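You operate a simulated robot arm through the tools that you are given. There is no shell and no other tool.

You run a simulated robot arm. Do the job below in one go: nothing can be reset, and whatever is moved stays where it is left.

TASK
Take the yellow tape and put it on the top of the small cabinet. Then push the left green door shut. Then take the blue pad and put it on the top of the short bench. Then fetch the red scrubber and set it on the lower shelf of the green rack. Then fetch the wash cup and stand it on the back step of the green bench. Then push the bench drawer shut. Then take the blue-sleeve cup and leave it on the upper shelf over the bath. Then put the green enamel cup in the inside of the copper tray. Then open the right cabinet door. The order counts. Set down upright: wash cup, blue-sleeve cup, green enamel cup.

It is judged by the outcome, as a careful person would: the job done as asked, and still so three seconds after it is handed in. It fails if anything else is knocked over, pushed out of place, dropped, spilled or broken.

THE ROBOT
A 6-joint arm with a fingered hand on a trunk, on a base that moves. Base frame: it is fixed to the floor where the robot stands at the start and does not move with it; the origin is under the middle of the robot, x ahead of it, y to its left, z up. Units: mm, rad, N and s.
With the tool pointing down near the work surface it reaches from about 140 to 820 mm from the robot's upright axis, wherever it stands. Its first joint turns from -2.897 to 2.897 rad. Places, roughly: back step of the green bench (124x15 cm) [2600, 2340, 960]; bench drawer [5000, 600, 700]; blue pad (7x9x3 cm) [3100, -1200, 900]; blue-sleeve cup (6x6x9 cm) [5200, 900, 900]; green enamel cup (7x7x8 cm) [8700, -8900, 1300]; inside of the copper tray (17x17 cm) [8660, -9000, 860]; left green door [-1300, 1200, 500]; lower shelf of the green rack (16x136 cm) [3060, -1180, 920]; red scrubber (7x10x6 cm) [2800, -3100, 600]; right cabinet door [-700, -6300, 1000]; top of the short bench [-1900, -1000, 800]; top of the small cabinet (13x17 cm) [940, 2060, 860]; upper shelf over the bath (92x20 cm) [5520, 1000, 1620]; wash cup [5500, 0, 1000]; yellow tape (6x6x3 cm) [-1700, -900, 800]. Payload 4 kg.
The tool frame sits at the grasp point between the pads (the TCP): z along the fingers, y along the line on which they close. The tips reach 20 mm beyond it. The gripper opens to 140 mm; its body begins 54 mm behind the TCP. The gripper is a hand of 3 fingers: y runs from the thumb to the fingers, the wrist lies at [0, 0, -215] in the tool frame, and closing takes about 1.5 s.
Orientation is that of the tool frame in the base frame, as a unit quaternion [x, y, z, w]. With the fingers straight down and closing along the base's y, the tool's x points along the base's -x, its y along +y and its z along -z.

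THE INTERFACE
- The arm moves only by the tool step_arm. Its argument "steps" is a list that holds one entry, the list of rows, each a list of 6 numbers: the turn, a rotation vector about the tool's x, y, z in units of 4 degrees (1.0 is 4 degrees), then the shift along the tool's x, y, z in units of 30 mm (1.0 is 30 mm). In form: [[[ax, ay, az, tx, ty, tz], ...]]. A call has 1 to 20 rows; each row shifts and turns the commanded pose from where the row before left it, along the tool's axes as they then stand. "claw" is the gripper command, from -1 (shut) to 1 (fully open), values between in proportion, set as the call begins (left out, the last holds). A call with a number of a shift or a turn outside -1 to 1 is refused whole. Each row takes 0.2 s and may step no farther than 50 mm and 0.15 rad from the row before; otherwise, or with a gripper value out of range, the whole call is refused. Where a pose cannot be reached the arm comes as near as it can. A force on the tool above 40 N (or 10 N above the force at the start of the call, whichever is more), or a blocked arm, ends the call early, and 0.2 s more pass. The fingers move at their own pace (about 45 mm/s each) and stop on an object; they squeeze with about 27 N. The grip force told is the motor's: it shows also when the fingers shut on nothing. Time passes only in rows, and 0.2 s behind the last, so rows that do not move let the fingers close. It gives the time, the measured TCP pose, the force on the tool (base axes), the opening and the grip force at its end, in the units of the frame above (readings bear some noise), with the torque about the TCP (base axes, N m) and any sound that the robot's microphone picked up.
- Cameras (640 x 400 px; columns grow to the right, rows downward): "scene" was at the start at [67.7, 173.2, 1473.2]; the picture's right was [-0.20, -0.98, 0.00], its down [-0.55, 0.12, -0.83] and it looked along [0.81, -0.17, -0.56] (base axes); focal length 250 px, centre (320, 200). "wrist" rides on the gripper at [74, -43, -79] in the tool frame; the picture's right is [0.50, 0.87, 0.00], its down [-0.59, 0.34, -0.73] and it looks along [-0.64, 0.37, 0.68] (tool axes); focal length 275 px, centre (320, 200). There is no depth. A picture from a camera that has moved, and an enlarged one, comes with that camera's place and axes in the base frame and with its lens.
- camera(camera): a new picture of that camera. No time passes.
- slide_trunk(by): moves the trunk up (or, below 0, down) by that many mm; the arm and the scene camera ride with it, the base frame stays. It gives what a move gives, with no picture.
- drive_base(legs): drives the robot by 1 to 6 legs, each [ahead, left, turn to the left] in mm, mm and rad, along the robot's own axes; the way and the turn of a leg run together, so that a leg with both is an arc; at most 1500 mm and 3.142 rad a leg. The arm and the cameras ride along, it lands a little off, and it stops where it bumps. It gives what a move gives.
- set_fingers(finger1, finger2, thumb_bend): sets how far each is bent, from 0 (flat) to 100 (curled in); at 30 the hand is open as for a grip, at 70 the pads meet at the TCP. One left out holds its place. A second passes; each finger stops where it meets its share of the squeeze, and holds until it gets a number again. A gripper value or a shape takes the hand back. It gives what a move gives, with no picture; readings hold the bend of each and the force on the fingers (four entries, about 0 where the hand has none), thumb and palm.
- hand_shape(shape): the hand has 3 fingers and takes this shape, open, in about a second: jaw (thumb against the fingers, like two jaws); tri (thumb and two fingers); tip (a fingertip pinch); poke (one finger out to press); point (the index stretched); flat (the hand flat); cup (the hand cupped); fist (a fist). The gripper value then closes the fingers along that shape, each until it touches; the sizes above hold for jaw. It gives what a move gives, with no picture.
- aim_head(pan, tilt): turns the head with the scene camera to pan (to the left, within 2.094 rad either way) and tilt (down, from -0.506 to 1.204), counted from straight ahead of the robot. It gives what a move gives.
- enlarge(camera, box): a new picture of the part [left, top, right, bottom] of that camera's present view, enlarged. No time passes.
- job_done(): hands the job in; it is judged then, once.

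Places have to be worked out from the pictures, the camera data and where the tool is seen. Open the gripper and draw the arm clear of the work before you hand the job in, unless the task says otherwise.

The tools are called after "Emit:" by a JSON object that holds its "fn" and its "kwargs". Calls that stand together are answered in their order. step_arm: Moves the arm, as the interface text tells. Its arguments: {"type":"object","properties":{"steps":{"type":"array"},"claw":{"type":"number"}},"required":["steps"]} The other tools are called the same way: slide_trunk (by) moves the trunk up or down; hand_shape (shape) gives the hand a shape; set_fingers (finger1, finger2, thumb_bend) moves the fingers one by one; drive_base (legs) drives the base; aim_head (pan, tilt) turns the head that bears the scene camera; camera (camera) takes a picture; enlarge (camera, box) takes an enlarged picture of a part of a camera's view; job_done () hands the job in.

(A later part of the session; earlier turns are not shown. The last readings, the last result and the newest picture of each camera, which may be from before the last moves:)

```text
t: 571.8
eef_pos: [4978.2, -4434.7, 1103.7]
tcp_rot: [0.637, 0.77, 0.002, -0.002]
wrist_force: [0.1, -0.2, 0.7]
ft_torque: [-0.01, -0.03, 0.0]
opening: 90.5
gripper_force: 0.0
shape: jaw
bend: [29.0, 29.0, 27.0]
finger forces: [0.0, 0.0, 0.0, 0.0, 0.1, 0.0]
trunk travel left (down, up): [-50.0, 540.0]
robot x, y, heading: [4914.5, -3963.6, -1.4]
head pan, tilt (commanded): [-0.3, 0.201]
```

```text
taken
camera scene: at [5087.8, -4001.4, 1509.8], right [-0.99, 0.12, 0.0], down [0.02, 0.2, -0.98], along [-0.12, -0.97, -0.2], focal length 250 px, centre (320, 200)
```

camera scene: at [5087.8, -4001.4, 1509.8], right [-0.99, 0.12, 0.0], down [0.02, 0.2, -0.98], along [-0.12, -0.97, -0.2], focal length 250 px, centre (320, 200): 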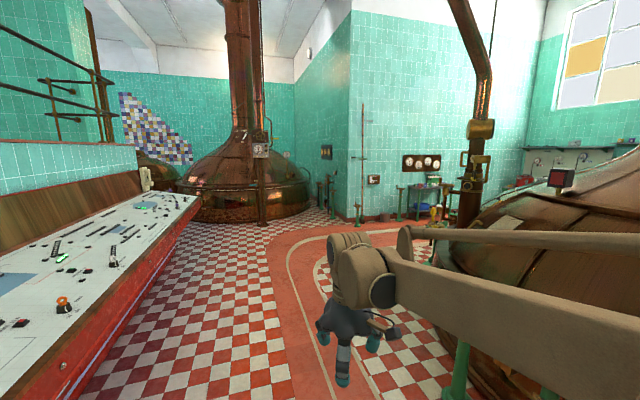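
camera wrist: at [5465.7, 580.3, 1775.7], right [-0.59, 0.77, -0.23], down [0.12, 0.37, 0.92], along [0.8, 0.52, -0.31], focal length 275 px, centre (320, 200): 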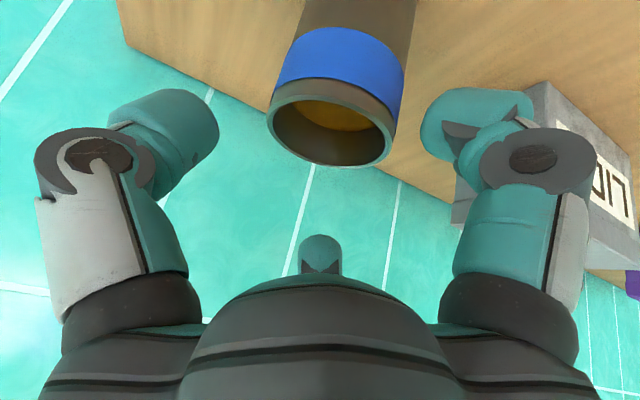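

The console ends near (6180,-7155), with a gap before the second kettle; the target lies beyond that to the left. I'll continue down the hall.

Emit:
{"fn": "drive_base", "kwargs": {"legs": [[1500, 0, 0], [1500, 0, 0], [800, 0, 0]]}}

Emit:
{"fn": "aim_head", "kwargs": {"pan": 0.9, "tilt": 0.25}}

Emit:
{"fn": "camera", "kwargs": {"camera": "scene"}}

Emit:
{"fn": "aim_head", "kwargs": {"pan": 0.2, "tilt": 0.3}}

Emit:
{"fn": "camera", "kwargs": {"camera": "scene"}}

```text
t: 590.1
eef_pos: [5593.5, -8163.3, 1103.8]
tcp_rot: [0.641, 0.767, 0.001, -0.002]
wrist_force: [-0.3, -0.7, -0.5]
ft_torque: [0.0, 0.0, -0.01]
opening: 90.3
gripper_force: 0.0
shape: jaw
bend: [29.0, 29.0, 27.0]
finger forces: [0.0, 0.0, 0.0, 0.0, 0.1, 0.0]
trunk travel left (down, up): [-50.0, 540.0]
robot x, y, heading: [5535.8, -7696.8, -1.406]
head pan, tilt (commanded): [-0.3, 0.201]
```

```text
t: 591.5
eef_pos: [5594.1, -8162.7, 1103.6]
tcp_rot: [0.642, 0.767, 0.001, -0.002]
wrist_force: [0.3, -0.4, -0.3]
ft_torque: [0.01, -0.01, 0.01]
opening: 90.4
gripper_force: 0.0
shape: jaw
bend: [29.0, 29.0, 27.0]
finger forces: [0.0, 0.0, 0.0, 0.1, 0.1, 0.1]
trunk travel left (down, up): [-50.0, 540.0]
robot x, y, heading: [5533.0, -7693.5, -1.403]
head pan, tilt (commanded): [0.901, 0.25]
```

```text
taken
camera scene: at [5801.6, -7684.2, 1505.3], right [-0.48, -0.87, 0.0], down [-0.22, 0.12, -0.97], along [0.85, -0.47, -0.25], focal length 250 px, centre (320, 200)
```

scene: 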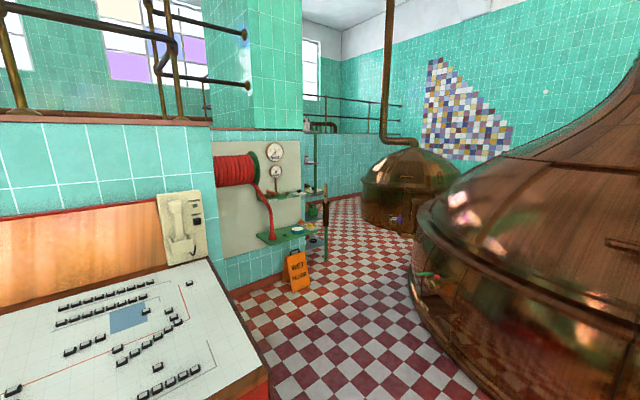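

```text
t: 592.5
eef_pos: [5593.3, -8162.4, 1103.5]
tcp_rot: [0.641, 0.767, 0.002, -0.002]
wrist_force: [-0.1, 0.4, -0.2]
ft_torque: [-0.01, 0.0, 0.02]
opening: 90.6
gripper_force: 0.1
shape: jaw
bend: [29.0, 29.0, 27.0]
finger forces: [0.1, 0.0, 0.0, 0.0, 0.0, 0.1]
trunk travel left (down, up): [-50.0, 540.0]
robot x, y, heading: [5536.3, -7692.6, -1.404]
head pan, tilt (commanded): [0.201, 0.3]
```

```text
taken
camera scene: at [5753.4, -7726.1, 1500.5], right [-0.93, -0.36, 0.0], down [-0.11, 0.28, -0.96], along [0.34, -0.89, -0.3], focal length 250 px, centre (320, 200)
```

scene: 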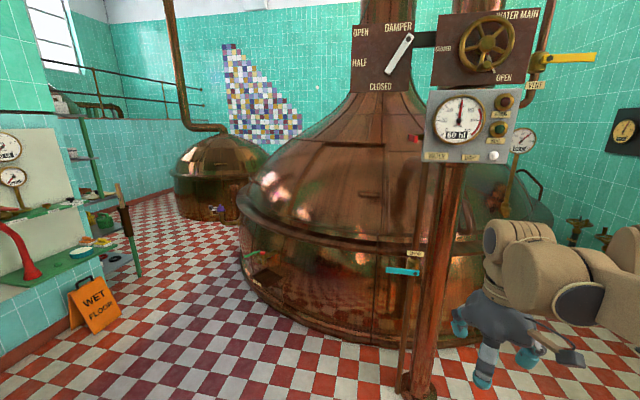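

The passage opens left toward a rack near (8600,-9000), past a wet-floor sign. I'll go around the console end and between it and the kettle.

Emit:
{"fn": "drive_base", "kwargs": {"legs": [[430, 0, 0], [0, 0, 1.1], [880, 0, 0], [0, 0, -0.1], [600, 0, 0]]}}

Emit:
{"fn": "aim_head", "kwargs": {"pan": 0.2, "tilt": 0.3}}

Emit:
{"fn": "camera", "kwargs": {"camera": "scene"}}

```text
t: 605.7
eef_pos: [7420.1, -8827.5, 1103.8]
tcp_rot: [0.197, 0.98, 0.0, -0.003]
wrist_force: [-0.3, -0.1, -0.8]
ft_torque: [-0.02, 0.0, -0.02]
opening: 90.3
gripper_force: 0.0
shape: jaw
bend: [29.0, 29.0, 27.0]
finger forces: [0.1, 0.0, 0.0, 0.0, 0.1, 0.0]
trunk travel left (down, up): [-50.0, 540.0]
robot x, y, heading: [6995.0, -8619.3, -0.408]
head pan, tilt (commanded): [0.201, 0.3]
```

```text
t: 606.3
eef_pos: [7420.1, -8827.3, 1102.5]
tcp_rot: [0.198, 0.98, 0.0, -0.003]
wrist_force: [-0.4, 0.9, -0.2]
ft_torque: [0.01, 0.01, -0.02]
opening: 90.4
gripper_force: 0.1
shape: jaw
bend: [29.0, 29.0, 27.0]
finger forces: [0.0, 0.0, 0.0, 0.0, 0.0, 0.1]
trunk travel left (down, up): [-50.0, 540.0]
robot x, y, heading: [6988.9, -8618.0, -0.409]
head pan, tilt (commanded): [0.201, 0.3]
```

```text
taken
camera scene: at [7142.2, -8455.2, 1500.5], right [-0.21, -0.98, 0.0], down [-0.29, 0.06, -0.96], along [0.93, -0.2, -0.3], focal length 250 px, centre (320, 200)
```

scene: 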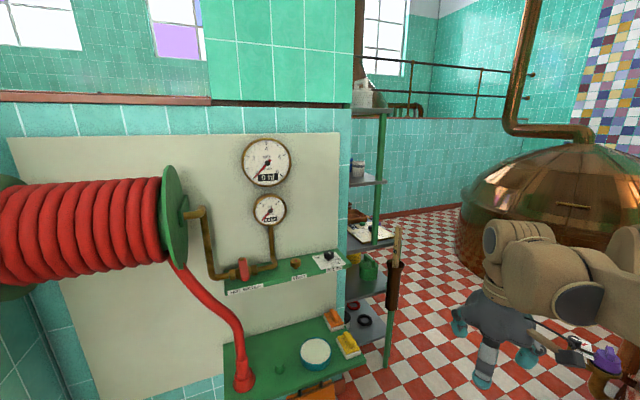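

Emit:
{"fn": "enlarge", "kwargs": {"camera": "scene", "box": [320, 60, 440, 380]}}

```text
1.25 times, centred on (380, 220) of scene
camera zoom: at [7142.2, -8455.2, 1500.5], right [-0.21, -0.98, 0.0], down [-0.29, 0.06, -0.96], along [0.93, -0.2, -0.3], focal length 312 px, centre (245, 175)
```

zoom: 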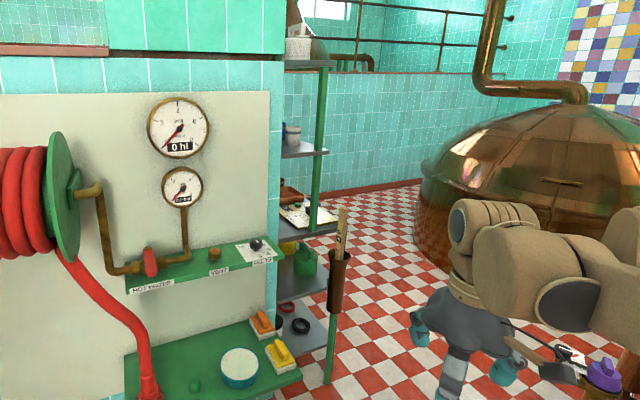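

The rack stands around the corner, facing south. I'll look right and down to check the floor before driving around.

Emit:
{"fn": "aim_head", "kwargs": {"pan": -0.5, "tilt": 0.6}}

Emit:
{"fn": "camera", "kwargs": {"camera": "scene"}}

Emit:
{"fn": "aim_head", "kwargs": {"pan": 0.4, "tilt": 0.8}}

Emit:
{"fn": "camera", "kwargs": {"camera": "scene"}}

```text
t: 607.3
eef_pos: [7419.6, -8826.4, 1103.8]
tcp_rot: [0.198, 0.98, 0.0, -0.002]
wrist_force: [-1.1, -0.7, 0.3]
ft_torque: [0.04, -0.04, 0.03]
opening: 90.5
gripper_force: 0.0
shape: jaw
bend: [29.0, 29.0, 27.0]
finger forces: [0.0, 0.1, 0.0, 0.0, 0.0, 0.0]
trunk travel left (down, up): [-50.0, 540.0]
robot x, y, heading: [6990.6, -8621.0, -0.409]
head pan, tilt (commanded): [-0.499, 0.6]
```

```text
taken
camera scene: at [7105.2, -8505.5, 1473.1], right [-0.79, -0.61, 0.0], down [-0.35, 0.45, -0.83], along [0.51, -0.65, -0.56], focal length 250 px, centre (320, 200)
```

scene: 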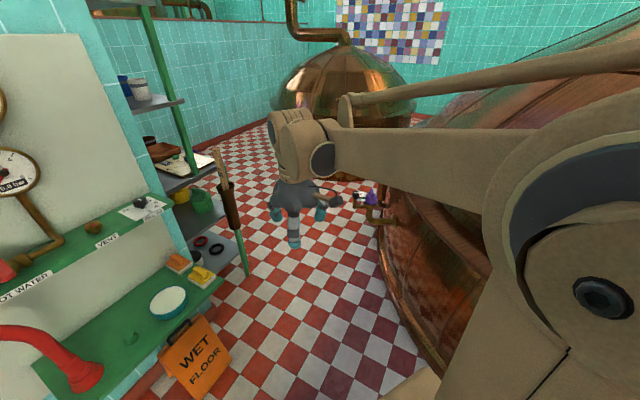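

```text
t: 608.5
eef_pos: [7419.5, -8827.6, 1104.5]
tcp_rot: [0.198, 0.98, 0.001, -0.002]
wrist_force: [-0.4, 0.2, 0.0]
ft_torque: [0.02, 0.0, -0.01]
opening: 90.4
gripper_force: 0.0
shape: jaw
bend: [29.0, 29.0, 27.0]
finger forces: [0.0, 0.0, 0.0, 0.0, 0.0, 0.0]
trunk travel left (down, up): [-50.0, 540.0]
robot x, y, heading: [6993.6, -8616.6, -0.41]
head pan, tilt (commanded): [0.4, 0.799]
```

```text
taken
camera scene: at [7131.5, -8436.7, 1456.2], right [-0.01, -1.0, 0.0], down [-0.72, 0.01, -0.7], along [0.7, -0.01, -0.72], focal length 250 px, centre (320, 200)
```

scene: 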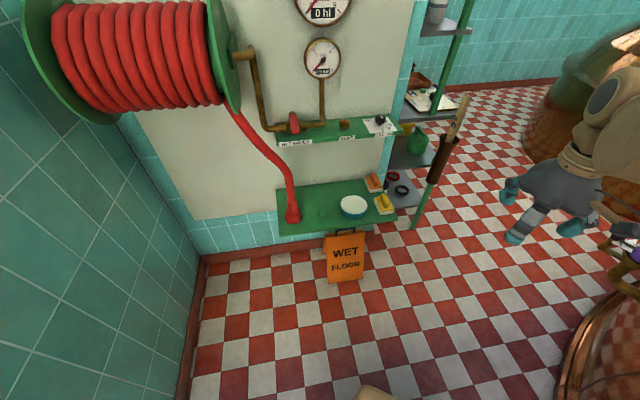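

The floor is clear between the rack post (8254,-9147) and the kettles. I'll drive around to the rack's south side and face it.

Emit:
{"fn": "drive_base", "kwargs": {"legs": [[0, 0, -0.328], [1080, 0, 0], [0, 0, 0.118], [870, 0, 0], [0, 0, 1.2], [0, 0, 1.165]]}}

Emit:
{"fn": "aim_head", "kwargs": {"pan": 0.0, "tilt": 0.4}}

Emit:
{"fn": "camera", "kwargs": {"camera": "scene"}}

```text
t: 625.7
eef_pos: [8425.5, -9361.2, 1103.5]
tcp_rot: [0.776, -0.631, 0.002, 0.002]
wrist_force: [-0.5, -0.1, -0.3]
ft_torque: [-0.01, 0.02, 0.0]
opening: 90.6
gripper_force: 0.1
shape: jaw
bend: [29.0, 29.0, 27.0]
finger forces: [0.0, 0.1, 0.0, 0.0, 0.0, 0.0]
trunk travel left (down, up): [-50.0, 540.0]
robot x, y, heading: [8500.8, -9831.5, 1.768]
head pan, tilt (commanded): [0.4, 0.799]
```

```text
t: 626.6
eef_pos: [8425.2, -9359.9, 1103.9]
tcp_rot: [0.776, -0.631, 0.002, 0.002]
wrist_force: [0.2, 0.9, 0.2]
ft_torque: [0.02, -0.04, 0.0]
opening: 90.6
gripper_force: 0.0
shape: jaw
bend: [29.0, 29.0, 27.0]
finger forces: [0.1, 0.0, 0.1, 0.0, 0.0, 0.1]
trunk travel left (down, up): [-50.0, 540.0]
robot x, y, heading: [8498.0, -9833.6, 1.761]
head pan, tilt (commanded): [0.0, 0.4]
```

```text
taken
camera scene: at [8296.6, -9794.1, 1491.2], right [0.98, 0.19, 0.0], down [0.07, -0.38, -0.92], along [-0.17, 0.9, -0.39], focal length 250 px, centre (320, 200)
```

scene: 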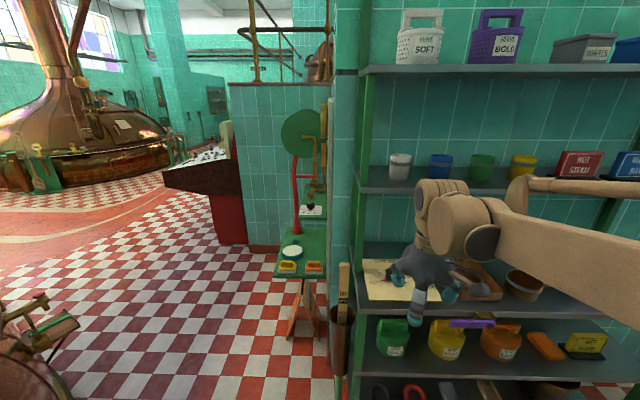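

The green enamel cup is on the second shelf among white, blue and yellow ones; the tray shelf is hidden by the arm. I'll shift right to see it.

Emit:
{"fn": "drive_base", "kwargs": {"legs": [[0, -330, 0]]}}

Emit:
{"fn": "camera", "kwargs": {"camera": "scene"}}

Emit:
{"fn": "enlarge", "kwargs": {"camera": "scene", "box": [180, 100, 420, 320]}}

```text
t: 628.8
eef_pos: [8751.5, -9298.9, 1104.5]
tcp_rot: [0.775, -0.632, 0.001, 0.002]
wrist_force: [0.0, 0.5, 0.3]
ft_torque: [-0.02, -0.01, 0.02]
opening: 90.3
gripper_force: 0.1
shape: jaw
bend: [29.0, 29.0, 27.0]
finger forces: [0.0, 0.1, 0.0, 0.0, 0.0, 0.0]
trunk travel left (down, up): [-50.0, 540.0]
robot x, y, heading: [8823.3, -9770.6, 1.761]
head pan, tilt (commanded): [0.0, 0.4]
```

```text
taken
camera scene: at [8622.5, -9731.3, 1491.3], right [0.98, 0.19, 0.0], down [0.07, -0.38, -0.92], along [-0.17, 0.9, -0.39], focal length 250 px, centre (320, 200)
```

scene: 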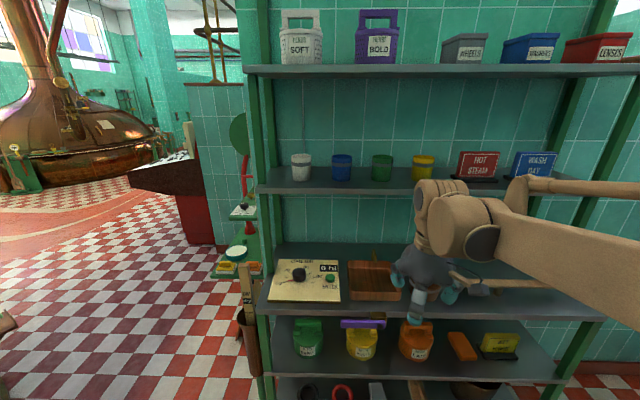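

```text
1.82 times, centred on (300, 210) of scene
camera zoom: at [8622.5, -9731.3, 1491.3], right [0.98, 0.19, 0.0], down [0.07, -0.38, -0.92], along [-0.17, 0.9, -0.39], focal length 454 px, centre (356, 182)
```

zoom: 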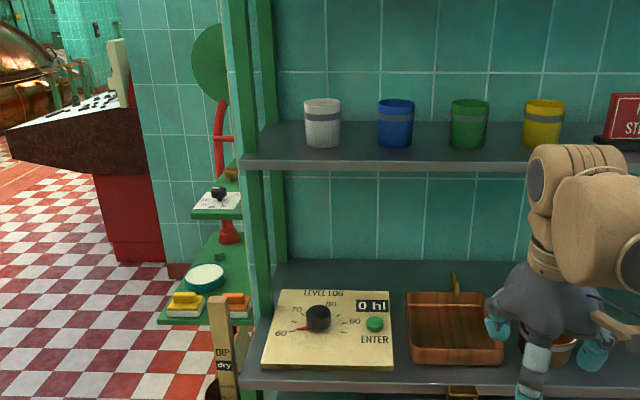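

Triangulation: green cup base at z≈1233, centre ≈(8676,-8911); copper tray on the shelf below around (8667,-9000). I'll advance 150 mm and raise the trunk 200 mm for a clear working height.

Emit:
{"fn": "drive_base", "kwargs": {"legs": [[150, 0, -0.016]]}}

Emit:
{"fn": "slide_trunk", "kwargs": {"by": 200}}

Emit:
{"fn": "aim_head", "kwargs": {"pan": 0.0, "tilt": 0.7}}

Emit:
{"fn": "camera", "kwargs": {"camera": "scene"}}

Emit:
{"fn": "enlarge", "kwargs": {"camera": "scene", "box": [240, 80, 480, 300]}}

```text
t: 630.2
eef_pos: [8729.4, -9146.7, 1103.4]
tcp_rot: [0.77, -0.638, 0.002, 0.003]
wrist_force: [0.3, 0.4, 0.3]
ft_torque: [0.01, 0.0, 0.01]
opening: 90.2
gripper_force: 0.1
shape: jaw
bend: [29.0, 29.0, 27.0]
finger forces: [0.0, 0.0, 0.0, 0.1, 0.0, 0.0]
trunk travel left (down, up): [-50.0, 540.0]
robot x, y, heading: [8791.4, -9619.5, 1.742]
head pan, tilt (commanded): [0.0, 0.4]
```

```text
t: 632.3
eef_pos: [8730.0, -9146.7, 1304.4]
tcp_rot: [0.77, -0.638, 0.002, 0.001]
wrist_force: [0.1, -0.2, -0.1]
ft_torque: [0.0, 0.03, 0.0]
opening: 90.6
gripper_force: 0.1
shape: jaw
bend: [29.0, 29.0, 27.0]
finger forces: [0.0, 0.0, 0.1, 0.0, 0.0, 0.0]
trunk travel left (down, up): [-250.0, 340.0]
robot x, y, heading: [8792.6, -9619.1, 1.746]
head pan, tilt (commanded): [0.0, 0.4]
```

```text
t: 633.1
eef_pos: [8730.1, -9147.0, 1304.3]
tcp_rot: [0.77, -0.638, 0.002, 0.002]
wrist_force: [-0.7, -0.4, -0.3]
ft_torque: [0.01, 0.01, 0.02]
opening: 90.5
gripper_force: 0.0
shape: jaw
bend: [29.0, 29.0, 27.0]
finger forces: [0.0, 0.0, 0.0, 0.0, 0.1, 0.0]
trunk travel left (down, up): [-250.0, 340.0]
robot x, y, heading: [8795.2, -9615.1, 1.744]
head pan, tilt (commanded): [0.0, 0.7]
```

```text
taken
camera scene: at [8596.4, -9586.8, 1664.5], right [0.98, 0.17, 0.0], down [0.11, -0.63, -0.77], along [-0.13, 0.75, -0.64], focal length 250 px, centre (320, 200)
```

scene: 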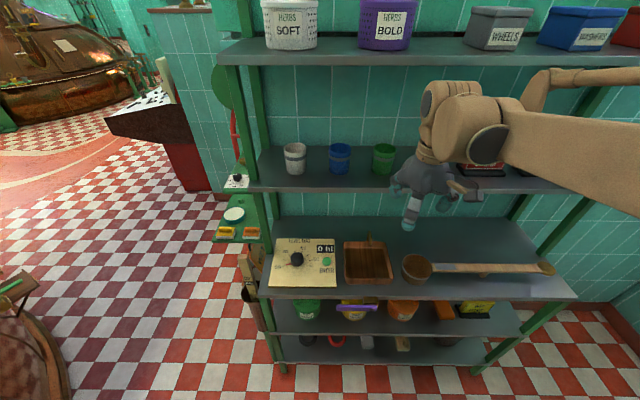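

```text
1.82 times, centred on (360, 190) of scene
camera zoom: at [8596.4, -9586.8, 1664.5], right [0.98, 0.17, 0.0], down [0.11, -0.63, -0.77], along [-0.13, 0.75, -0.64], focal length 454 px, centre (247, 218)
```

zoom: 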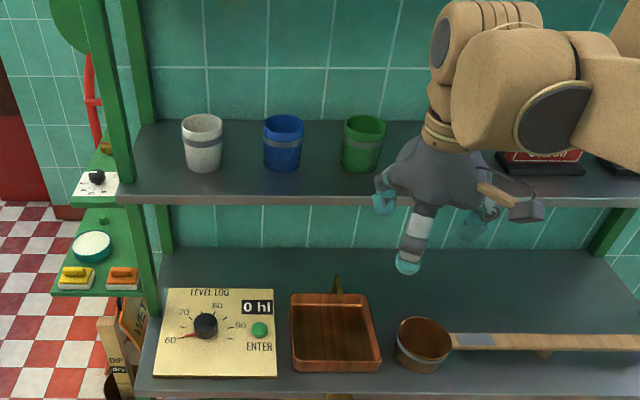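

Cup centre refined to (8674,-8907), 83 mm behind the shelf edge; tray centre ≈(8681,-8997), floor z≈865. I'll tilt the hand 44° so the wrist stays below the top shelf and move in partway at z≈1310.

Emit:
{"fn": "step_arm", "kwargs": {"steps": [[[0, -1, 0, 0, 0, 0], [0, -1, 0, 0, 0, 0], [0, -1, 0, 0, 0, 0], [0, -1, 0, 0, 0, 0], [0, -1, 0, 0, 0, 0], [0, -1, 0, 0, 0, 0], [0, -1, 0, 0, 0, 0], [0, -1, 0, 0, 0, 0], [0, -1, 0, 0, 0, 0], [0, -1, 0, 0, 0, 0], [0, -1, 0, 0, 0, 0], [0, 0, 0, -0.742, 0.055, 0.672], [0, 0, 0, -0.742, 0.055, 0.672], [0, 0, 0, -0.742, 0.055, 0.672], [0, 0, 0, -0.742, 0.055, 0.672], [0, 0, 0, 0, 0, 0]]], "claw": 0.4}}

Emit:
{"fn": "camera", "kwargs": {"camera": "wrist"}}

Emit:
{"fn": "camera", "kwargs": {"camera": "scene"}}

```text
t: 636.5
eef_pos: [8701.9, -9031.3, 1306.0]
tcp_rot: [0.715, -0.592, -0.286, -0.237]
wrist_force: [0.1, -0.4, -0.6]
ft_torque: [-0.01, -0.01, 0.0]
opening: 97.7
gripper_force: 0.1
shape: jaw
bend: [27.0, 27.0, 25.0]
finger forces: [0.0, 0.0, 0.0, 0.0, 0.1, 0.0]
trunk travel left (down, up): [-250.0, 340.0]
robot x, y, heading: [8792.2, -9620.9, 1.747]
head pan, tilt (commanded): [0.0, 0.7]
```

```text
taken
camera wrist: at [8763.2, -9130.3, 1313.0], right [-0.78, -0.52, -0.35], down [-0.32, -0.14, 0.94], along [-0.53, 0.84, -0.05], focal length 275 px, centre (320, 200)
```

wrist: 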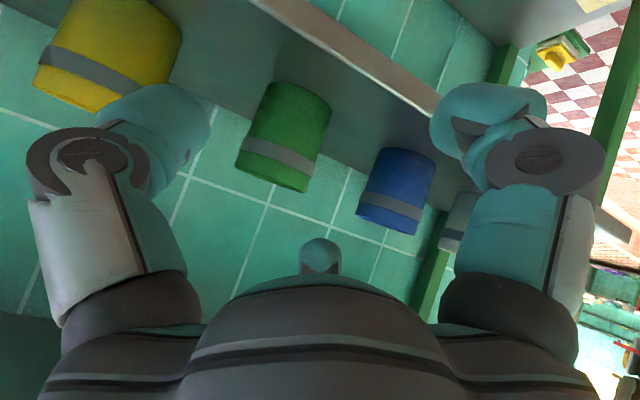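

```text
taken
camera scene: at [8596.5, -9587.6, 1664.4], right [0.98, 0.17, 0.0], down [0.11, -0.63, -0.77], along [-0.13, 0.75, -0.64], focal length 250 px, centre (320, 200)
```

scene: 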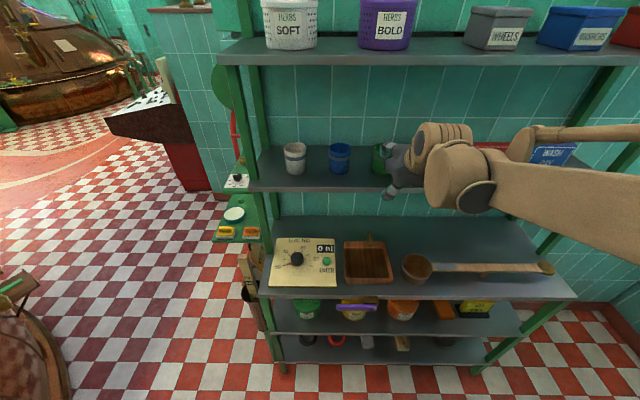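

The green cup is at about (8677,-8907) with rim z≈1295. I'll move forward 127 mm over it with the forward digit passing above the rim.

Emit:
{"fn": "step_arm", "kwargs": {"steps": [[[0, 0, 0, -0.5, 0.03, 0.483], [0, 0, 0, -0.7, 0.03, 0.677], [0, 0, 0, -0.7, 0.03, 0.677], [0, 0, 0, -0.7, 0.03, 0.677], [0, 0, 0, -0.44, 0, 0.426], [0, 0, 0, 0, 0, 0]]], "claw": 0.4}}

Emit:
{"fn": "camera", "kwargs": {"camera": "wrist"}}

Emit:
{"fn": "enlarge", "kwargs": {"camera": "scene", "box": [260, 60, 460, 220]}}

```text
t: 637.9
eef_pos: [8673.8, -8906.4, 1306.4]
tcp_rot: [0.716, -0.591, -0.287, -0.236]
wrist_force: [0.3, 0.3, 1.1]
ft_torque: [0.02, 0.0, 0.02]
opening: 97.6
gripper_force: 0.0
shape: jaw
bend: [27.0, 27.0, 25.0]
finger forces: [0.1, 0.0, 0.1, 0.1, 0.0, 0.1]
trunk travel left (down, up): [-250.0, 340.0]
robot x, y, heading: [8794.3, -9619.8, 1.748]
head pan, tilt (commanded): [0.0, 0.7]
```

```text
taken
camera wrist: at [8735.5, -9006.2, 1312.7], right [-0.78, -0.52, -0.35], down [-0.32, -0.14, 0.94], along [-0.53, 0.84, -0.05], focal length 275 px, centre (320, 200)
```

wrist: 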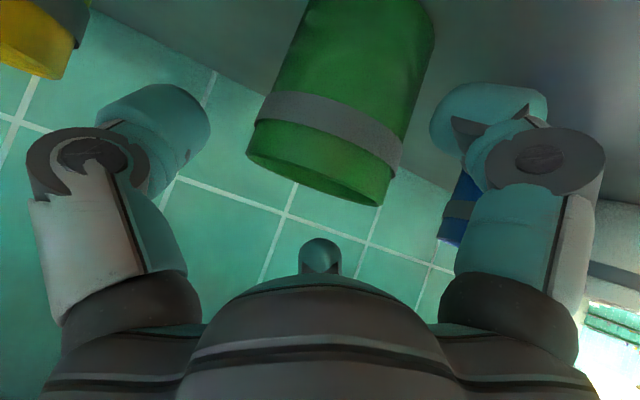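

```text
2.50 times, centred on (360, 140) of scene
camera zoom: at [8596.4, -9587.0, 1664.4], right [0.98, 0.17, 0.0], down [0.11, -0.63, -0.76], along [-0.13, 0.75, -0.64], focal length 625 px, centre (220, 350)
```

zoom: 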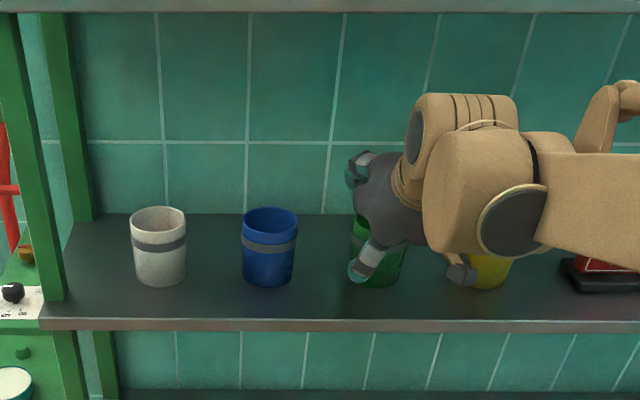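

Aligned laterally. I'll reduce the tilt to 32° while descending ~28 mm so the forward digit goes down behind the cup.

Emit:
{"fn": "step_arm", "kwargs": {"steps": [[[0, 1, 0, 0.12, 0, 0.28], [0, 1, 0, 0.13, 0, 0.29], [0, 1, 0, 0.13, 0, 0.29], [0, 0, 0, 0, 0, 0]]], "claw": 0.4}}

Emit:
{"fn": "camera", "kwargs": {"camera": "wrist"}}

Emit:
{"fn": "enlarge", "kwargs": {"camera": "scene", "box": [260, 60, 460, 220]}}

```text
t: 638.9
eef_pos: [8671.8, -8899.9, 1278.9]
tcp_rot: [0.741, -0.614, -0.209, -0.173]
wrist_force: [-0.1, 0.7, 0.2]
ft_torque: [0.01, 0.01, -0.01]
opening: 97.5
gripper_force: 0.0
shape: jaw
bend: [27.0, 27.0, 25.0]
finger forces: [0.1, 0.1, 0.0, 0.0, 0.0, 0.0]
trunk travel left (down, up): [-250.0, 340.0]
robot x, y, heading: [8793.9, -9621.3, 1.748]
head pan, tilt (commanded): [0.0, 0.7]
```

```text
taken
camera wrist: at [8733.5, -8995.3, 1307.9], right [-0.77, -0.58, -0.26], down [-0.35, 0.05, 0.93], along [-0.53, 0.81, -0.24], focal length 275 px, centre (320, 200)
```

wrist: 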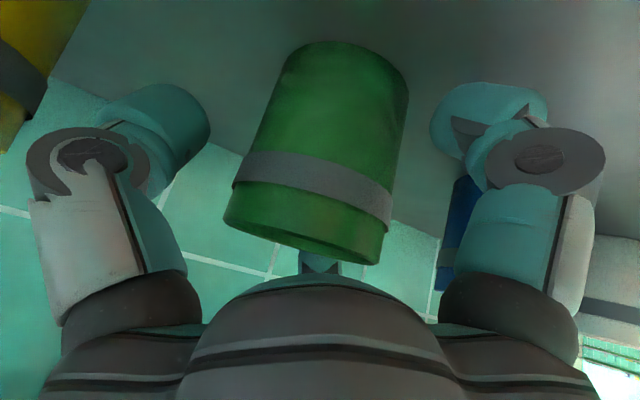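

```text
2.50 times, centred on (360, 140) of scene
camera zoom: at [8596.4, -9587.1, 1664.4], right [0.98, 0.17, 0.0], down [0.11, -0.63, -0.76], along [-0.13, 0.75, -0.64], focal length 625 px, centre (220, 350)
```

zoom: 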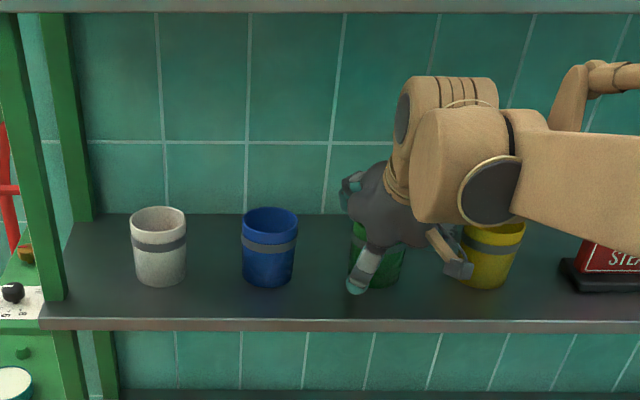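

The cup is between the digits, slightly back-right of centre. I'll correct 10 mm back and 5 mm right, then close.

Emit:
{"fn": "step_arm", "kwargs": {"steps": [[[0, 0, 0, 0.283, -0.167, -0.177], [0, 0, 0, 0, 0, 0]]], "claw": 0.4}}

Emit:
{"fn": "step_arm", "kwargs": {"steps": [[[0, 0, 0, 0, 0, 0], [0, 0, 0, 0, 0, 0], [0, 0, 0, 0, 0, 0], [0, 0, 0, 0, 0, 0], [0, 0, 0, 0, 0, 0], [0, 0, 0, 0, 0, 0]]], "claw": -1}}

Emit:
{"fn": "camera", "kwargs": {"camera": "wrist"}}

Emit:
{"fn": "enlarge", "kwargs": {"camera": "scene", "box": [260, 60, 460, 220]}}

```text
t: 639.5
eef_pos: [8678.5, -8908.2, 1279.3]
tcp_rot: [0.741, -0.613, -0.21, -0.174]
wrist_force: [0.6, -0.7, -0.6]
ft_torque: [0.01, 0.05, 0.01]
opening: 97.9
gripper_force: 0.2
shape: jaw
bend: [27.0, 26.0, 25.0]
finger forces: [0.0, 0.0, 0.0, 0.0, 0.0, 0.0]
trunk travel left (down, up): [-250.0, 340.0]
robot x, y, heading: [8794.2, -9622.1, 1.75]
head pan, tilt (commanded): [0.0, 0.7]
```

```text
t: 640.9
eef_pos: [8680.0, -8907.9, 1279.3]
tcp_rot: [0.741, -0.613, -0.21, -0.175]
wrist_force: [0.4, -1.6, 3.6]
ft_torque: [-0.15, -0.09, 0.01]
opening: 62.0
gripper_force: 27.2
shape: jaw
bend: [36.0, 36.0, 36.0]
finger forces: [21.2, 22.3, 0.0, 0.0, 25.4, 0.0]
trunk travel left (down, up): [-250.0, 340.0]
robot x, y, heading: [8797.2, -9617.2, 1.748]
head pan, tilt (commanded): [0.0, 0.7]
```

```text
taken
camera wrist: at [8740.9, -9003.9, 1307.9], right [-0.77, -0.58, -0.26], down [-0.35, 0.05, 0.93], along [-0.53, 0.81, -0.24], focal length 275 px, centre (320, 200)
```

wrist: 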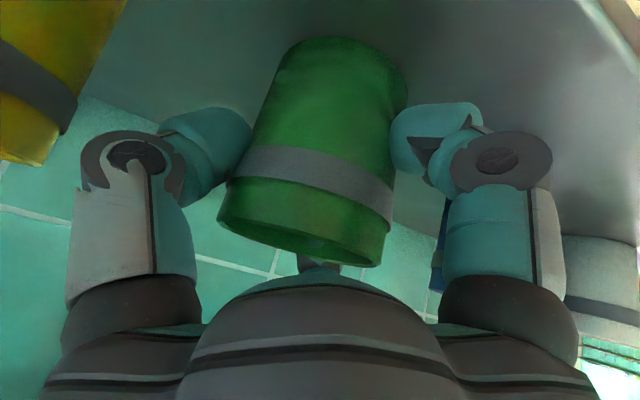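

```text
2.50 times, centred on (360, 140) of scene
camera zoom: at [8596.5, -9587.2, 1664.4], right [0.98, 0.17, 0.0], down [0.11, -0.63, -0.77], along [-0.13, 0.75, -0.64], focal length 625 px, centre (220, 350)
```

zoom: 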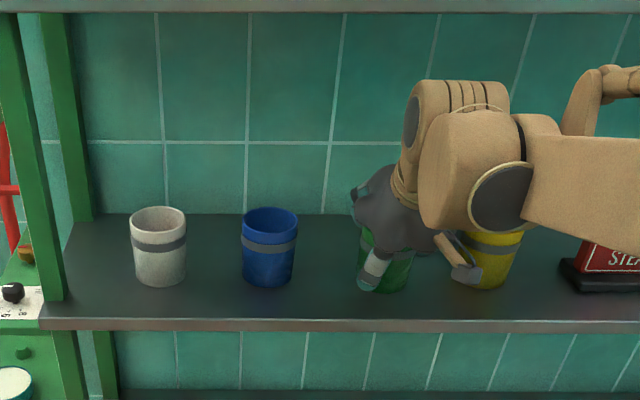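

Balanced grip. I'll lift 13 mm and check that it's held before pulling out from between the shelves.

Emit:
{"fn": "step_arm", "kwargs": {"steps": [[[0, 0, 0, -0.1, 0, -0.16], [0, 0, 0, -0.13, 0, -0.21], [0, 0, 0, 0, 0, 0]]], "claw": -1}}

Emit:
{"fn": "camera", "kwargs": {"camera": "wrist"}}

Emit:
{"fn": "enlarge", "kwargs": {"camera": "scene", "box": [260, 60, 460, 220]}}

```text
t: 641.7
eef_pos: [8679.5, -8908.3, 1290.7]
tcp_rot: [0.741, -0.613, -0.21, -0.174]
wrist_force: [0.0, -0.9, -0.2]
ft_torque: [-0.03, -0.03, -0.01]
opening: 62.0
gripper_force: 26.7
shape: jaw
bend: [36.0, 36.0, 36.0]
finger forces: [19.8, 22.1, 0.1, 0.0, 25.2, 0.0]
trunk travel left (down, up): [-250.0, 340.0]
robot x, y, heading: [8797.4, -9617.3, 1.745]
head pan, tilt (commanded): [0.0, 0.7]
```

```text
taken
camera wrist: at [8741.0, -9003.0, 1320.9], right [-0.77, -0.58, -0.26], down [-0.35, 0.05, 0.93], along [-0.53, 0.81, -0.24], focal length 275 px, centre (320, 200)
```

wrist: 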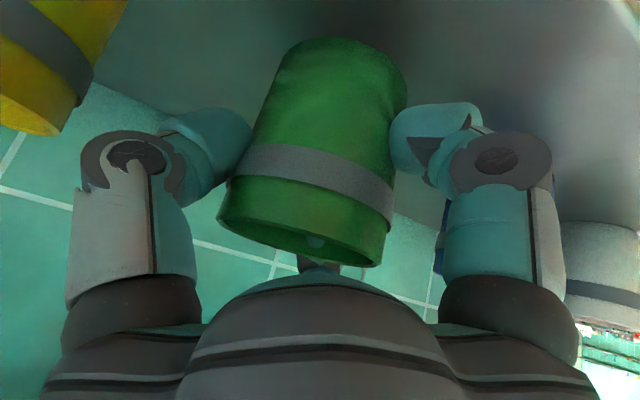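

```text
2.50 times, centred on (360, 140) of scene
camera zoom: at [8596.3, -9586.5, 1664.4], right [0.98, 0.17, 0.0], down [0.11, -0.63, -0.76], along [-0.13, 0.75, -0.64], focal length 625 px, centre (220, 350)
```

zoom: 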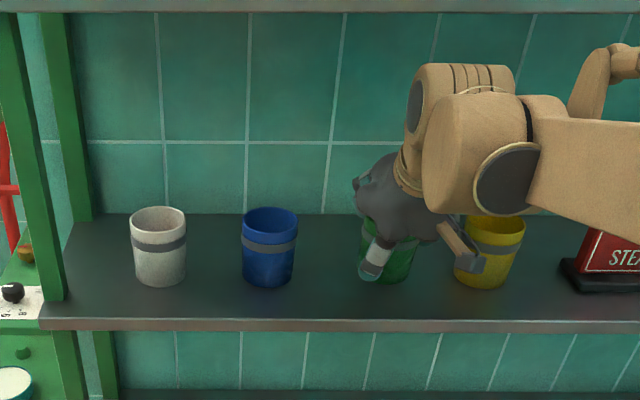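

The cup is held. I'll draw it straight out from the shelf, then lower with the trunk.

Emit:
{"fn": "step_arm", "kwargs": {"steps": [[[0, 0, 0, 0.4, 0, -0.25], [0, 0, 0, 0.848, 0, -0.53], [0, 0, 0, 0.848, 0, -0.53], [0, 0, 0, 0.848, 0, -0.53], [0, 0, 0, 0.848, 0, -0.53], [0, 0, 0, 0.848, 0, -0.53], [0, 0, 0, 0.848, 0, -0.53], [0, 0, 0, 0.848, 0, -0.53], [0, 0, 0, 0.4, 0, -0.25], [0, 0, 0, 0, 0, 0]]], "claw": -1}}

Emit:
{"fn": "slide_trunk", "kwargs": {"by": -250}}

Emit:
{"fn": "aim_head", "kwargs": {"pan": 0.0, "tilt": 0.75}}

Emit:
{"fn": "camera", "kwargs": {"camera": "scene"}}

Emit:
{"fn": "enlarge", "kwargs": {"camera": "scene", "box": [260, 130, 480, 330]}}

```text
t: 643.9
eef_pos: [8724.9, -9141.4, 1293.1]
tcp_rot: [0.741, -0.613, -0.21, -0.175]
wrist_force: [0.9, 0.6, -0.9]
ft_torque: [0.0, 0.01, 0.02]
opening: 62.0
gripper_force: 26.9
shape: jaw
bend: [36.0, 36.0, 36.0]
finger forces: [20.1, 21.8, 0.0, 0.1, 25.3, 0.0]
trunk travel left (down, up): [-250.0, 340.0]
robot x, y, heading: [8795.7, -9618.8, 1.748]
head pan, tilt (commanded): [0.0, 0.7]
```

```text
t: 646.5
eef_pos: [8725.6, -9142.4, 1042.6]
tcp_rot: [0.741, -0.613, -0.211, -0.175]
wrist_force: [-0.2, 0.1, -1.5]
ft_torque: [0.01, -0.01, 0.04]
opening: 62.0
gripper_force: 27.3
shape: jaw
bend: [36.0, 36.0, 36.0]
finger forces: [20.0, 22.0, 0.1, 0.0, 25.2, 0.0]
trunk travel left (down, up): [0.0, 590.0]
robot x, y, heading: [8790.4, -9620.3, 1.74]
head pan, tilt (commanded): [0.0, 0.7]
```

```text
t: 647.1
eef_pos: [8723.7, -9142.2, 1042.8]
tcp_rot: [0.741, -0.613, -0.211, -0.174]
wrist_force: [1.2, -1.1, -2.0]
ft_torque: [0.01, 0.0, 0.03]
opening: 62.0
gripper_force: 27.0
shape: jaw
bend: [36.0, 36.0, 36.0]
finger forces: [20.0, 21.9, 0.0, 0.0, 25.2, 0.0]
trunk travel left (down, up): [0.0, 590.0]
robot x, y, heading: [8793.5, -9619.1, 1.742]
head pan, tilt (commanded): [0.0, 0.75]
```

```text
taken
camera scene: at [8596.8, -9588.9, 1410.2], right [0.98, 0.17, 0.0], down [0.12, -0.67, -0.73], along [-0.13, 0.72, -0.68], focal length 250 px, centre (320, 200)
```

scene: 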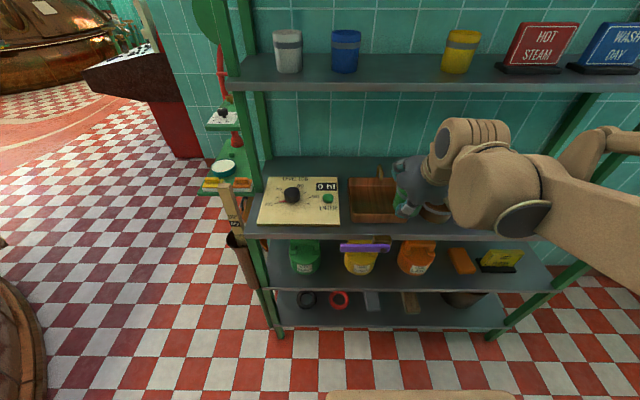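

```text
2.00 times, centred on (370, 230) of scene
camera zoom: at [8596.8, -9588.9, 1410.2], right [0.98, 0.17, 0.0], down [0.12, -0.67, -0.73], along [-0.13, 0.72, -0.68], focal length 500 px, centre (220, 140)
```

zoom: 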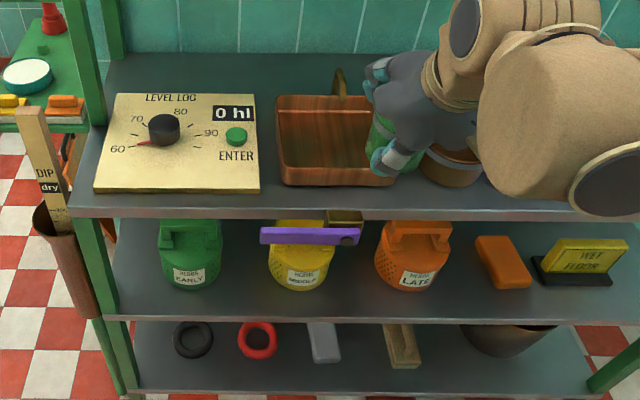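

From both heights, the tray's centre is (8675,-8994), floor z≈853, rim z≈898. I'll carry the cup over the tray centre at z≈970.

Emit:
{"fn": "step_arm", "kwargs": {"steps": [[[0, 0, 0, -0.3, 0.07, 0.45], [0, 0, 0, -0.526, 0.123, 0.807], [0, 0, 0, -0.526, 0.123, 0.807], [0, 0, 0, -0.526, 0.123, 0.807], [0, 0, 0, -0.526, 0.123, 0.807], [0, 0, 0, -0.526, 0.123, 0.807], [0, 0, 0, -0.23, 0.05, 0.35], [0, 0, 0, 0, 0, 0]]], "claw": -1}}

Emit:
{"fn": "camera", "kwargs": {"camera": "wrist"}}

Emit:
{"fn": "enlarge", "kwargs": {"camera": "scene", "box": [260, 80, 480, 280]}}

```text
t: 648.9
eef_pos: [8673.5, -8991.7, 969.5]
tcp_rot: [0.741, -0.614, -0.21, -0.174]
wrist_force: [-0.1, 0.1, -1.5]
ft_torque: [-0.05, -0.03, 0.02]
opening: 61.9
gripper_force: 27.0
shape: jaw
bend: [37.0, 36.0, 36.0]
finger forces: [20.0, 21.9, 0.0, 0.1, 25.2, 0.0]
trunk travel left (down, up): [0.0, 590.0]
robot x, y, heading: [8796.5, -9619.8, 1.743]
head pan, tilt (commanded): [0.0, 0.75]
```

```text
taken
camera wrist: at [8734.8, -9086.8, 998.7], right [-0.77, -0.58, -0.26], down [-0.35, 0.05, 0.93], along [-0.53, 0.81, -0.24], focal length 275 px, centre (320, 200)
```

wrist: 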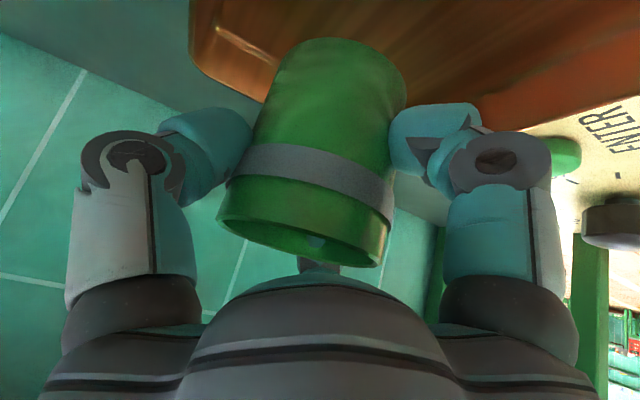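

```text
2.00 times, centred on (370, 180) of scene
camera zoom: at [8596.7, -9588.7, 1410.2], right [0.98, 0.17, 0.0], down [0.12, -0.67, -0.73], along [-0.13, 0.72, -0.68], focal length 500 px, centre (220, 240)
```

zoom: 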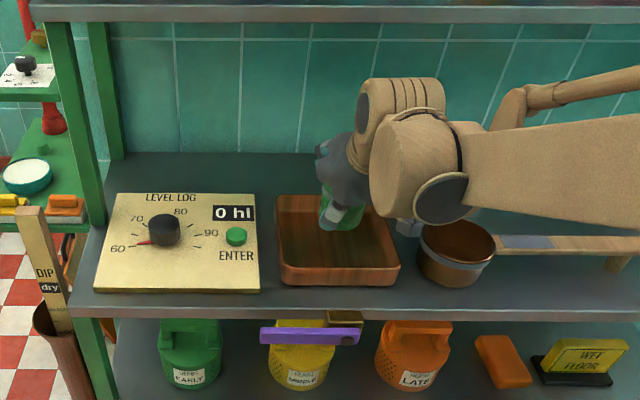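

The landing point is centred laterally; I'll shift 10 mm further in (front-wall clearance for the lower digit) and lower to just above the tray floor.

Emit:
{"fn": "step_arm", "kwargs": {"steps": [[[0, 0, 0, -0.28, 0, 0.18], [0, 0, 0, 0.2, 0, 0.35], [0, 0, 0, 0.26, 0, 0.42], [0, 0, 0, 0.26, 0, 0.42], [0, 0, 0, 0.26, 0, 0.42], [0, 0, 0, 0, 0, 0]]], "claw": -1}}

Emit:
{"fn": "camera", "kwargs": {"camera": "wrist"}}

Emit:
{"fn": "enlarge", "kwargs": {"camera": "scene", "box": [260, 80, 480, 280]}}

```text
t: 650.1
eef_pos: [8670.0, -8981.1, 922.9]
tcp_rot: [0.74, -0.612, -0.213, -0.177]
wrist_force: [-0.2, -1.4, 29.4]
ft_torque: [-0.81, -0.15, -0.01]
opening: 63.1
gripper_force: 27.1
shape: jaw
bend: [36.0, 36.0, 36.0]
finger forces: [32.4, 25.9, 0.0, 0.1, 28.7, 0.0]
trunk travel left (down, up): [0.0, 590.0]
robot x, y, heading: [8793.9, -9619.5, 1.745]
head pan, tilt (commanded): [0.0, 0.75]
stopped in row 5: the force on the tool passed its limit at 48 N (the readings are from after the stop); the commanded pose is now the measured one
```

```text
taken
camera wrist: at [8732.4, -9076.6, 951.2], right [-0.77, -0.58, -0.27], down [-0.35, 0.04, 0.93], along [-0.53, 0.81, -0.23], focal length 275 px, centre (320, 200)
```

wrist: 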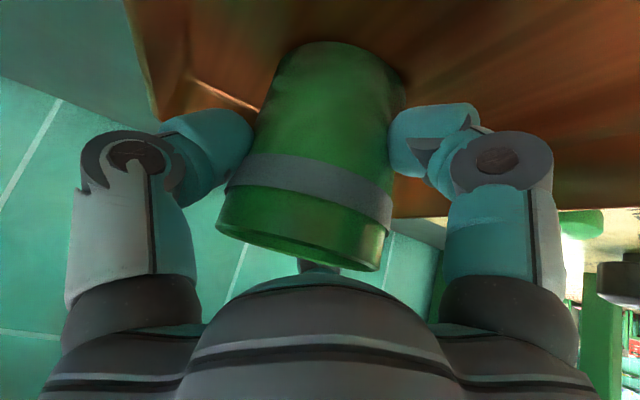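

```text
2.00 times, centred on (370, 180) of scene
camera zoom: at [8597.3, -9591.7, 1410.7], right [0.98, 0.17, 0.0], down [0.12, -0.67, -0.73], along [-0.13, 0.72, -0.68], focal length 500 px, centre (220, 240)
```

zoom: 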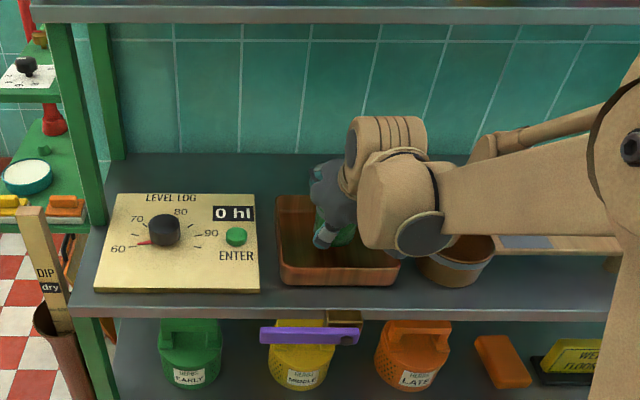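

Contact came at z≈923 (floor ≈872). I'll relieve 2 mm and read the forces to confirm the cup is resting on the tray floor.

Emit:
{"fn": "step_arm", "kwargs": {"steps": [[[0, 0, 0, -0.035, 0, -0.057], [0, 0, 0, 0, 0, 0]]], "claw": -1}}

Emit:
{"fn": "enlarge", "kwargs": {"camera": "scene", "box": [310, 140, 420, 240]}}

```text
t: 650.7
eef_pos: [8670.6, -8980.6, 924.8]
tcp_rot: [0.741, -0.613, -0.213, -0.176]
wrist_force: [0.9, -4.7, 14.4]
ft_torque: [-0.62, -0.13, 0.02]
opening: 62.7
gripper_force: 26.8
shape: jaw
bend: [36.0, 36.0, 36.0]
finger forces: [29.2, 24.3, 0.0, 0.1, 27.2, 0.0]
trunk travel left (down, up): [0.0, 590.0]
robot x, y, heading: [8794.6, -9617.7, 1.742]
head pan, tilt (commanded): [0.0, 0.75]
```

```text
4.00 times, centred on (365, 190) of scene
camera zoom: at [8597.1, -9590.5, 1410.2], right [0.98, 0.17, 0.0], down [0.12, -0.67, -0.73], along [-0.13, 0.72, -0.68], focal length 1000 px, centre (140, 240)
```

zoom: 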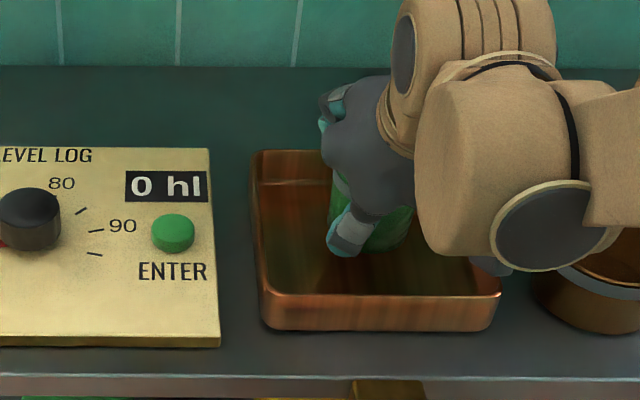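

The cup stands in the tray. I'll open to ~84 mm.

Emit:
{"fn": "step_arm", "kwargs": {"steps": [[[0, 0, 0, 0, 0, 0], [0, 0, 0, 0, 0, 0], [0, 0, 0, 0, 0, 0], [0, 0, 0, 0, 0, 0]]], "claw": 0.25}}

Emit:
{"fn": "camera", "kwargs": {"camera": "wrist"}}

Emit:
{"fn": "enlarge", "kwargs": {"camera": "scene", "box": [310, 140, 420, 240]}}

```text
t: 651.7
eef_pos: [8671.4, -8981.1, 921.3]
tcp_rot: [0.741, -0.612, -0.213, -0.175]
wrist_force: [-0.1, 0.0, 0.1]
ft_torque: [0.0, -0.02, 0.0]
opening: 87.2
gripper_force: 0.0
shape: jaw
bend: [30.0, 30.0, 28.0]
finger forces: [0.0, 0.0, 0.0, 0.0, 0.0, 0.1]
trunk travel left (down, up): [0.0, 590.0]
robot x, y, heading: [8795.3, -9618.8, 1.748]
head pan, tilt (commanded): [0.0, 0.75]
```

```text
taken
camera wrist: at [8732.3, -9074.7, 951.1], right [-0.77, -0.58, -0.26], down [-0.35, 0.04, 0.93], along [-0.53, 0.81, -0.24], focal length 275 px, centre (320, 200)
```

wrist: 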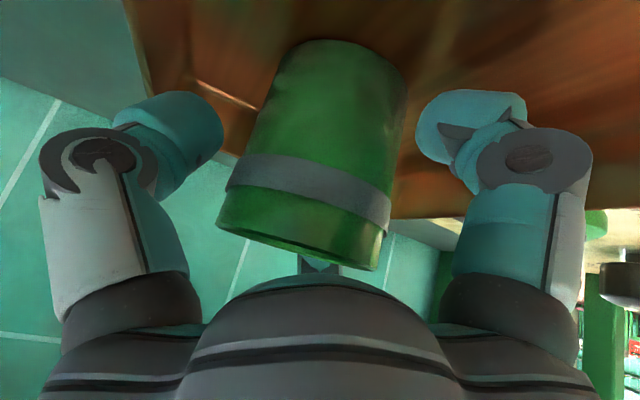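

```text
4.00 times, centred on (365, 190) of scene
camera zoom: at [8596.7, -9588.6, 1410.1], right [0.98, 0.17, 0.0], down [0.12, -0.67, -0.73], along [-0.13, 0.72, -0.68], focal length 1000 px, centre (140, 240)
```

zoom: 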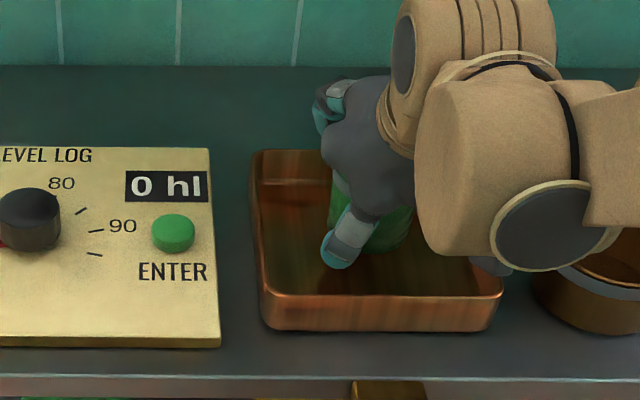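

Released without disturbance. I'll rise ~60 mm so the far digit clears the rim, then back out.

Emit:
{"fn": "step_arm", "kwargs": {"steps": [[[0, 0, 0, -0.12, 0, -0.2], [0, 0, 0, -0.221, 0, -0.353], [0, 0, 0, -0.221, 0, -0.353], [0, 0, 0, -0.221, 0, -0.353], [0, 0, 0, -0.221, 0, -0.353], [0, 0, 0, -0.12, 0, -0.2], [0, 0, 0, 0, 0, 0]]], "claw": 0.25}}

Emit:
{"fn": "camera", "kwargs": {"camera": "wrist"}}

Emit:
{"fn": "step_arm", "kwargs": {"steps": [[[0, 0, 0, 0.4, 0, -0.3], [0, 0, 0, 0.8, 0, -0.53], [0, 0, 0, 0.848, 0, -0.53], [0, 0, 0, 0.848, 0, -0.53], [0, 0, 0, 0.848, 0, -0.53], [0, 0, 0, 0.848, 0, -0.53], [0, 0, 0, 0.848, 0, -0.53]]], "claw": 0.25}}

Emit:
{"fn": "enlarge", "kwargs": {"camera": "scene", "box": [260, 20, 480, 260]}}

```text
t: 653.3
eef_pos: [8670.8, -8980.0, 987.3]
tcp_rot: [0.74, -0.613, -0.212, -0.176]
wrist_force: [0.1, 0.2, -0.1]
ft_torque: [-0.02, 0.01, -0.01]
opening: 86.7
gripper_force: 0.3
shape: jaw
bend: [30.0, 30.0, 28.0]
finger forces: [0.1, 0.1, 0.0, 0.1, 0.0, 0.0]
trunk travel left (down, up): [0.0, 590.0]
robot x, y, heading: [8790.2, -9615.3, 1.744]
head pan, tilt (commanded): [0.0, 0.75]
```

```text
taken
camera wrist: at [8732.7, -9075.2, 1015.2], right [-0.77, -0.58, -0.26], down [-0.35, 0.04, 0.93], along [-0.53, 0.81, -0.24], focal length 275 px, centre (320, 200)
```

wrist: 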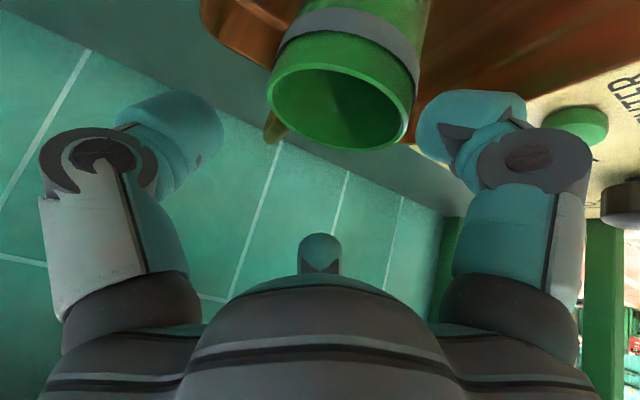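

```text
t: 654.9
eef_pos: [8706.3, -9172.1, 988.6]
tcp_rot: [0.741, -0.612, -0.212, -0.176]
wrist_force: [0.5, -0.4, -0.6]
ft_torque: [0.0, 0.0, -0.01]
opening: 86.9
gripper_force: 0.1
shape: jaw
bend: [30.0, 30.0, 28.0]
finger forces: [0.0, 0.0, 0.0, 0.0, 0.1, 0.1]
trunk travel left (down, up): [0.0, 590.0]
robot x, y, heading: [8793.7, -9617.9, 1.748]
head pan, tilt (commanded): [0.0, 0.75]
```

```text
1.67 times, centred on (370, 140) of scene
camera zoom: at [8596.8, -9589.2, 1410.2], right [0.98, 0.17, 0.0], down [0.12, -0.67, -0.73], along [-0.13, 0.72, -0.68], focal length 416 px, centre (237, 300)
```

zoom: 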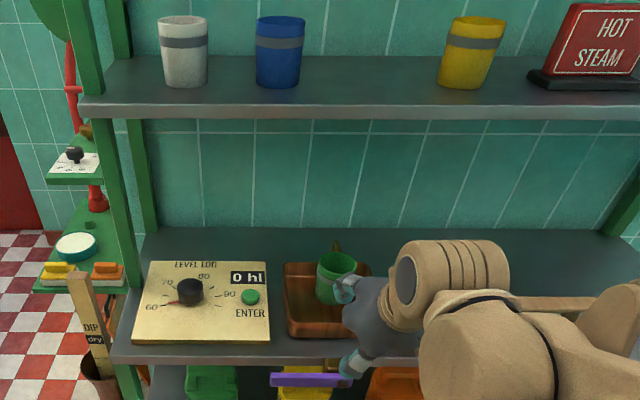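

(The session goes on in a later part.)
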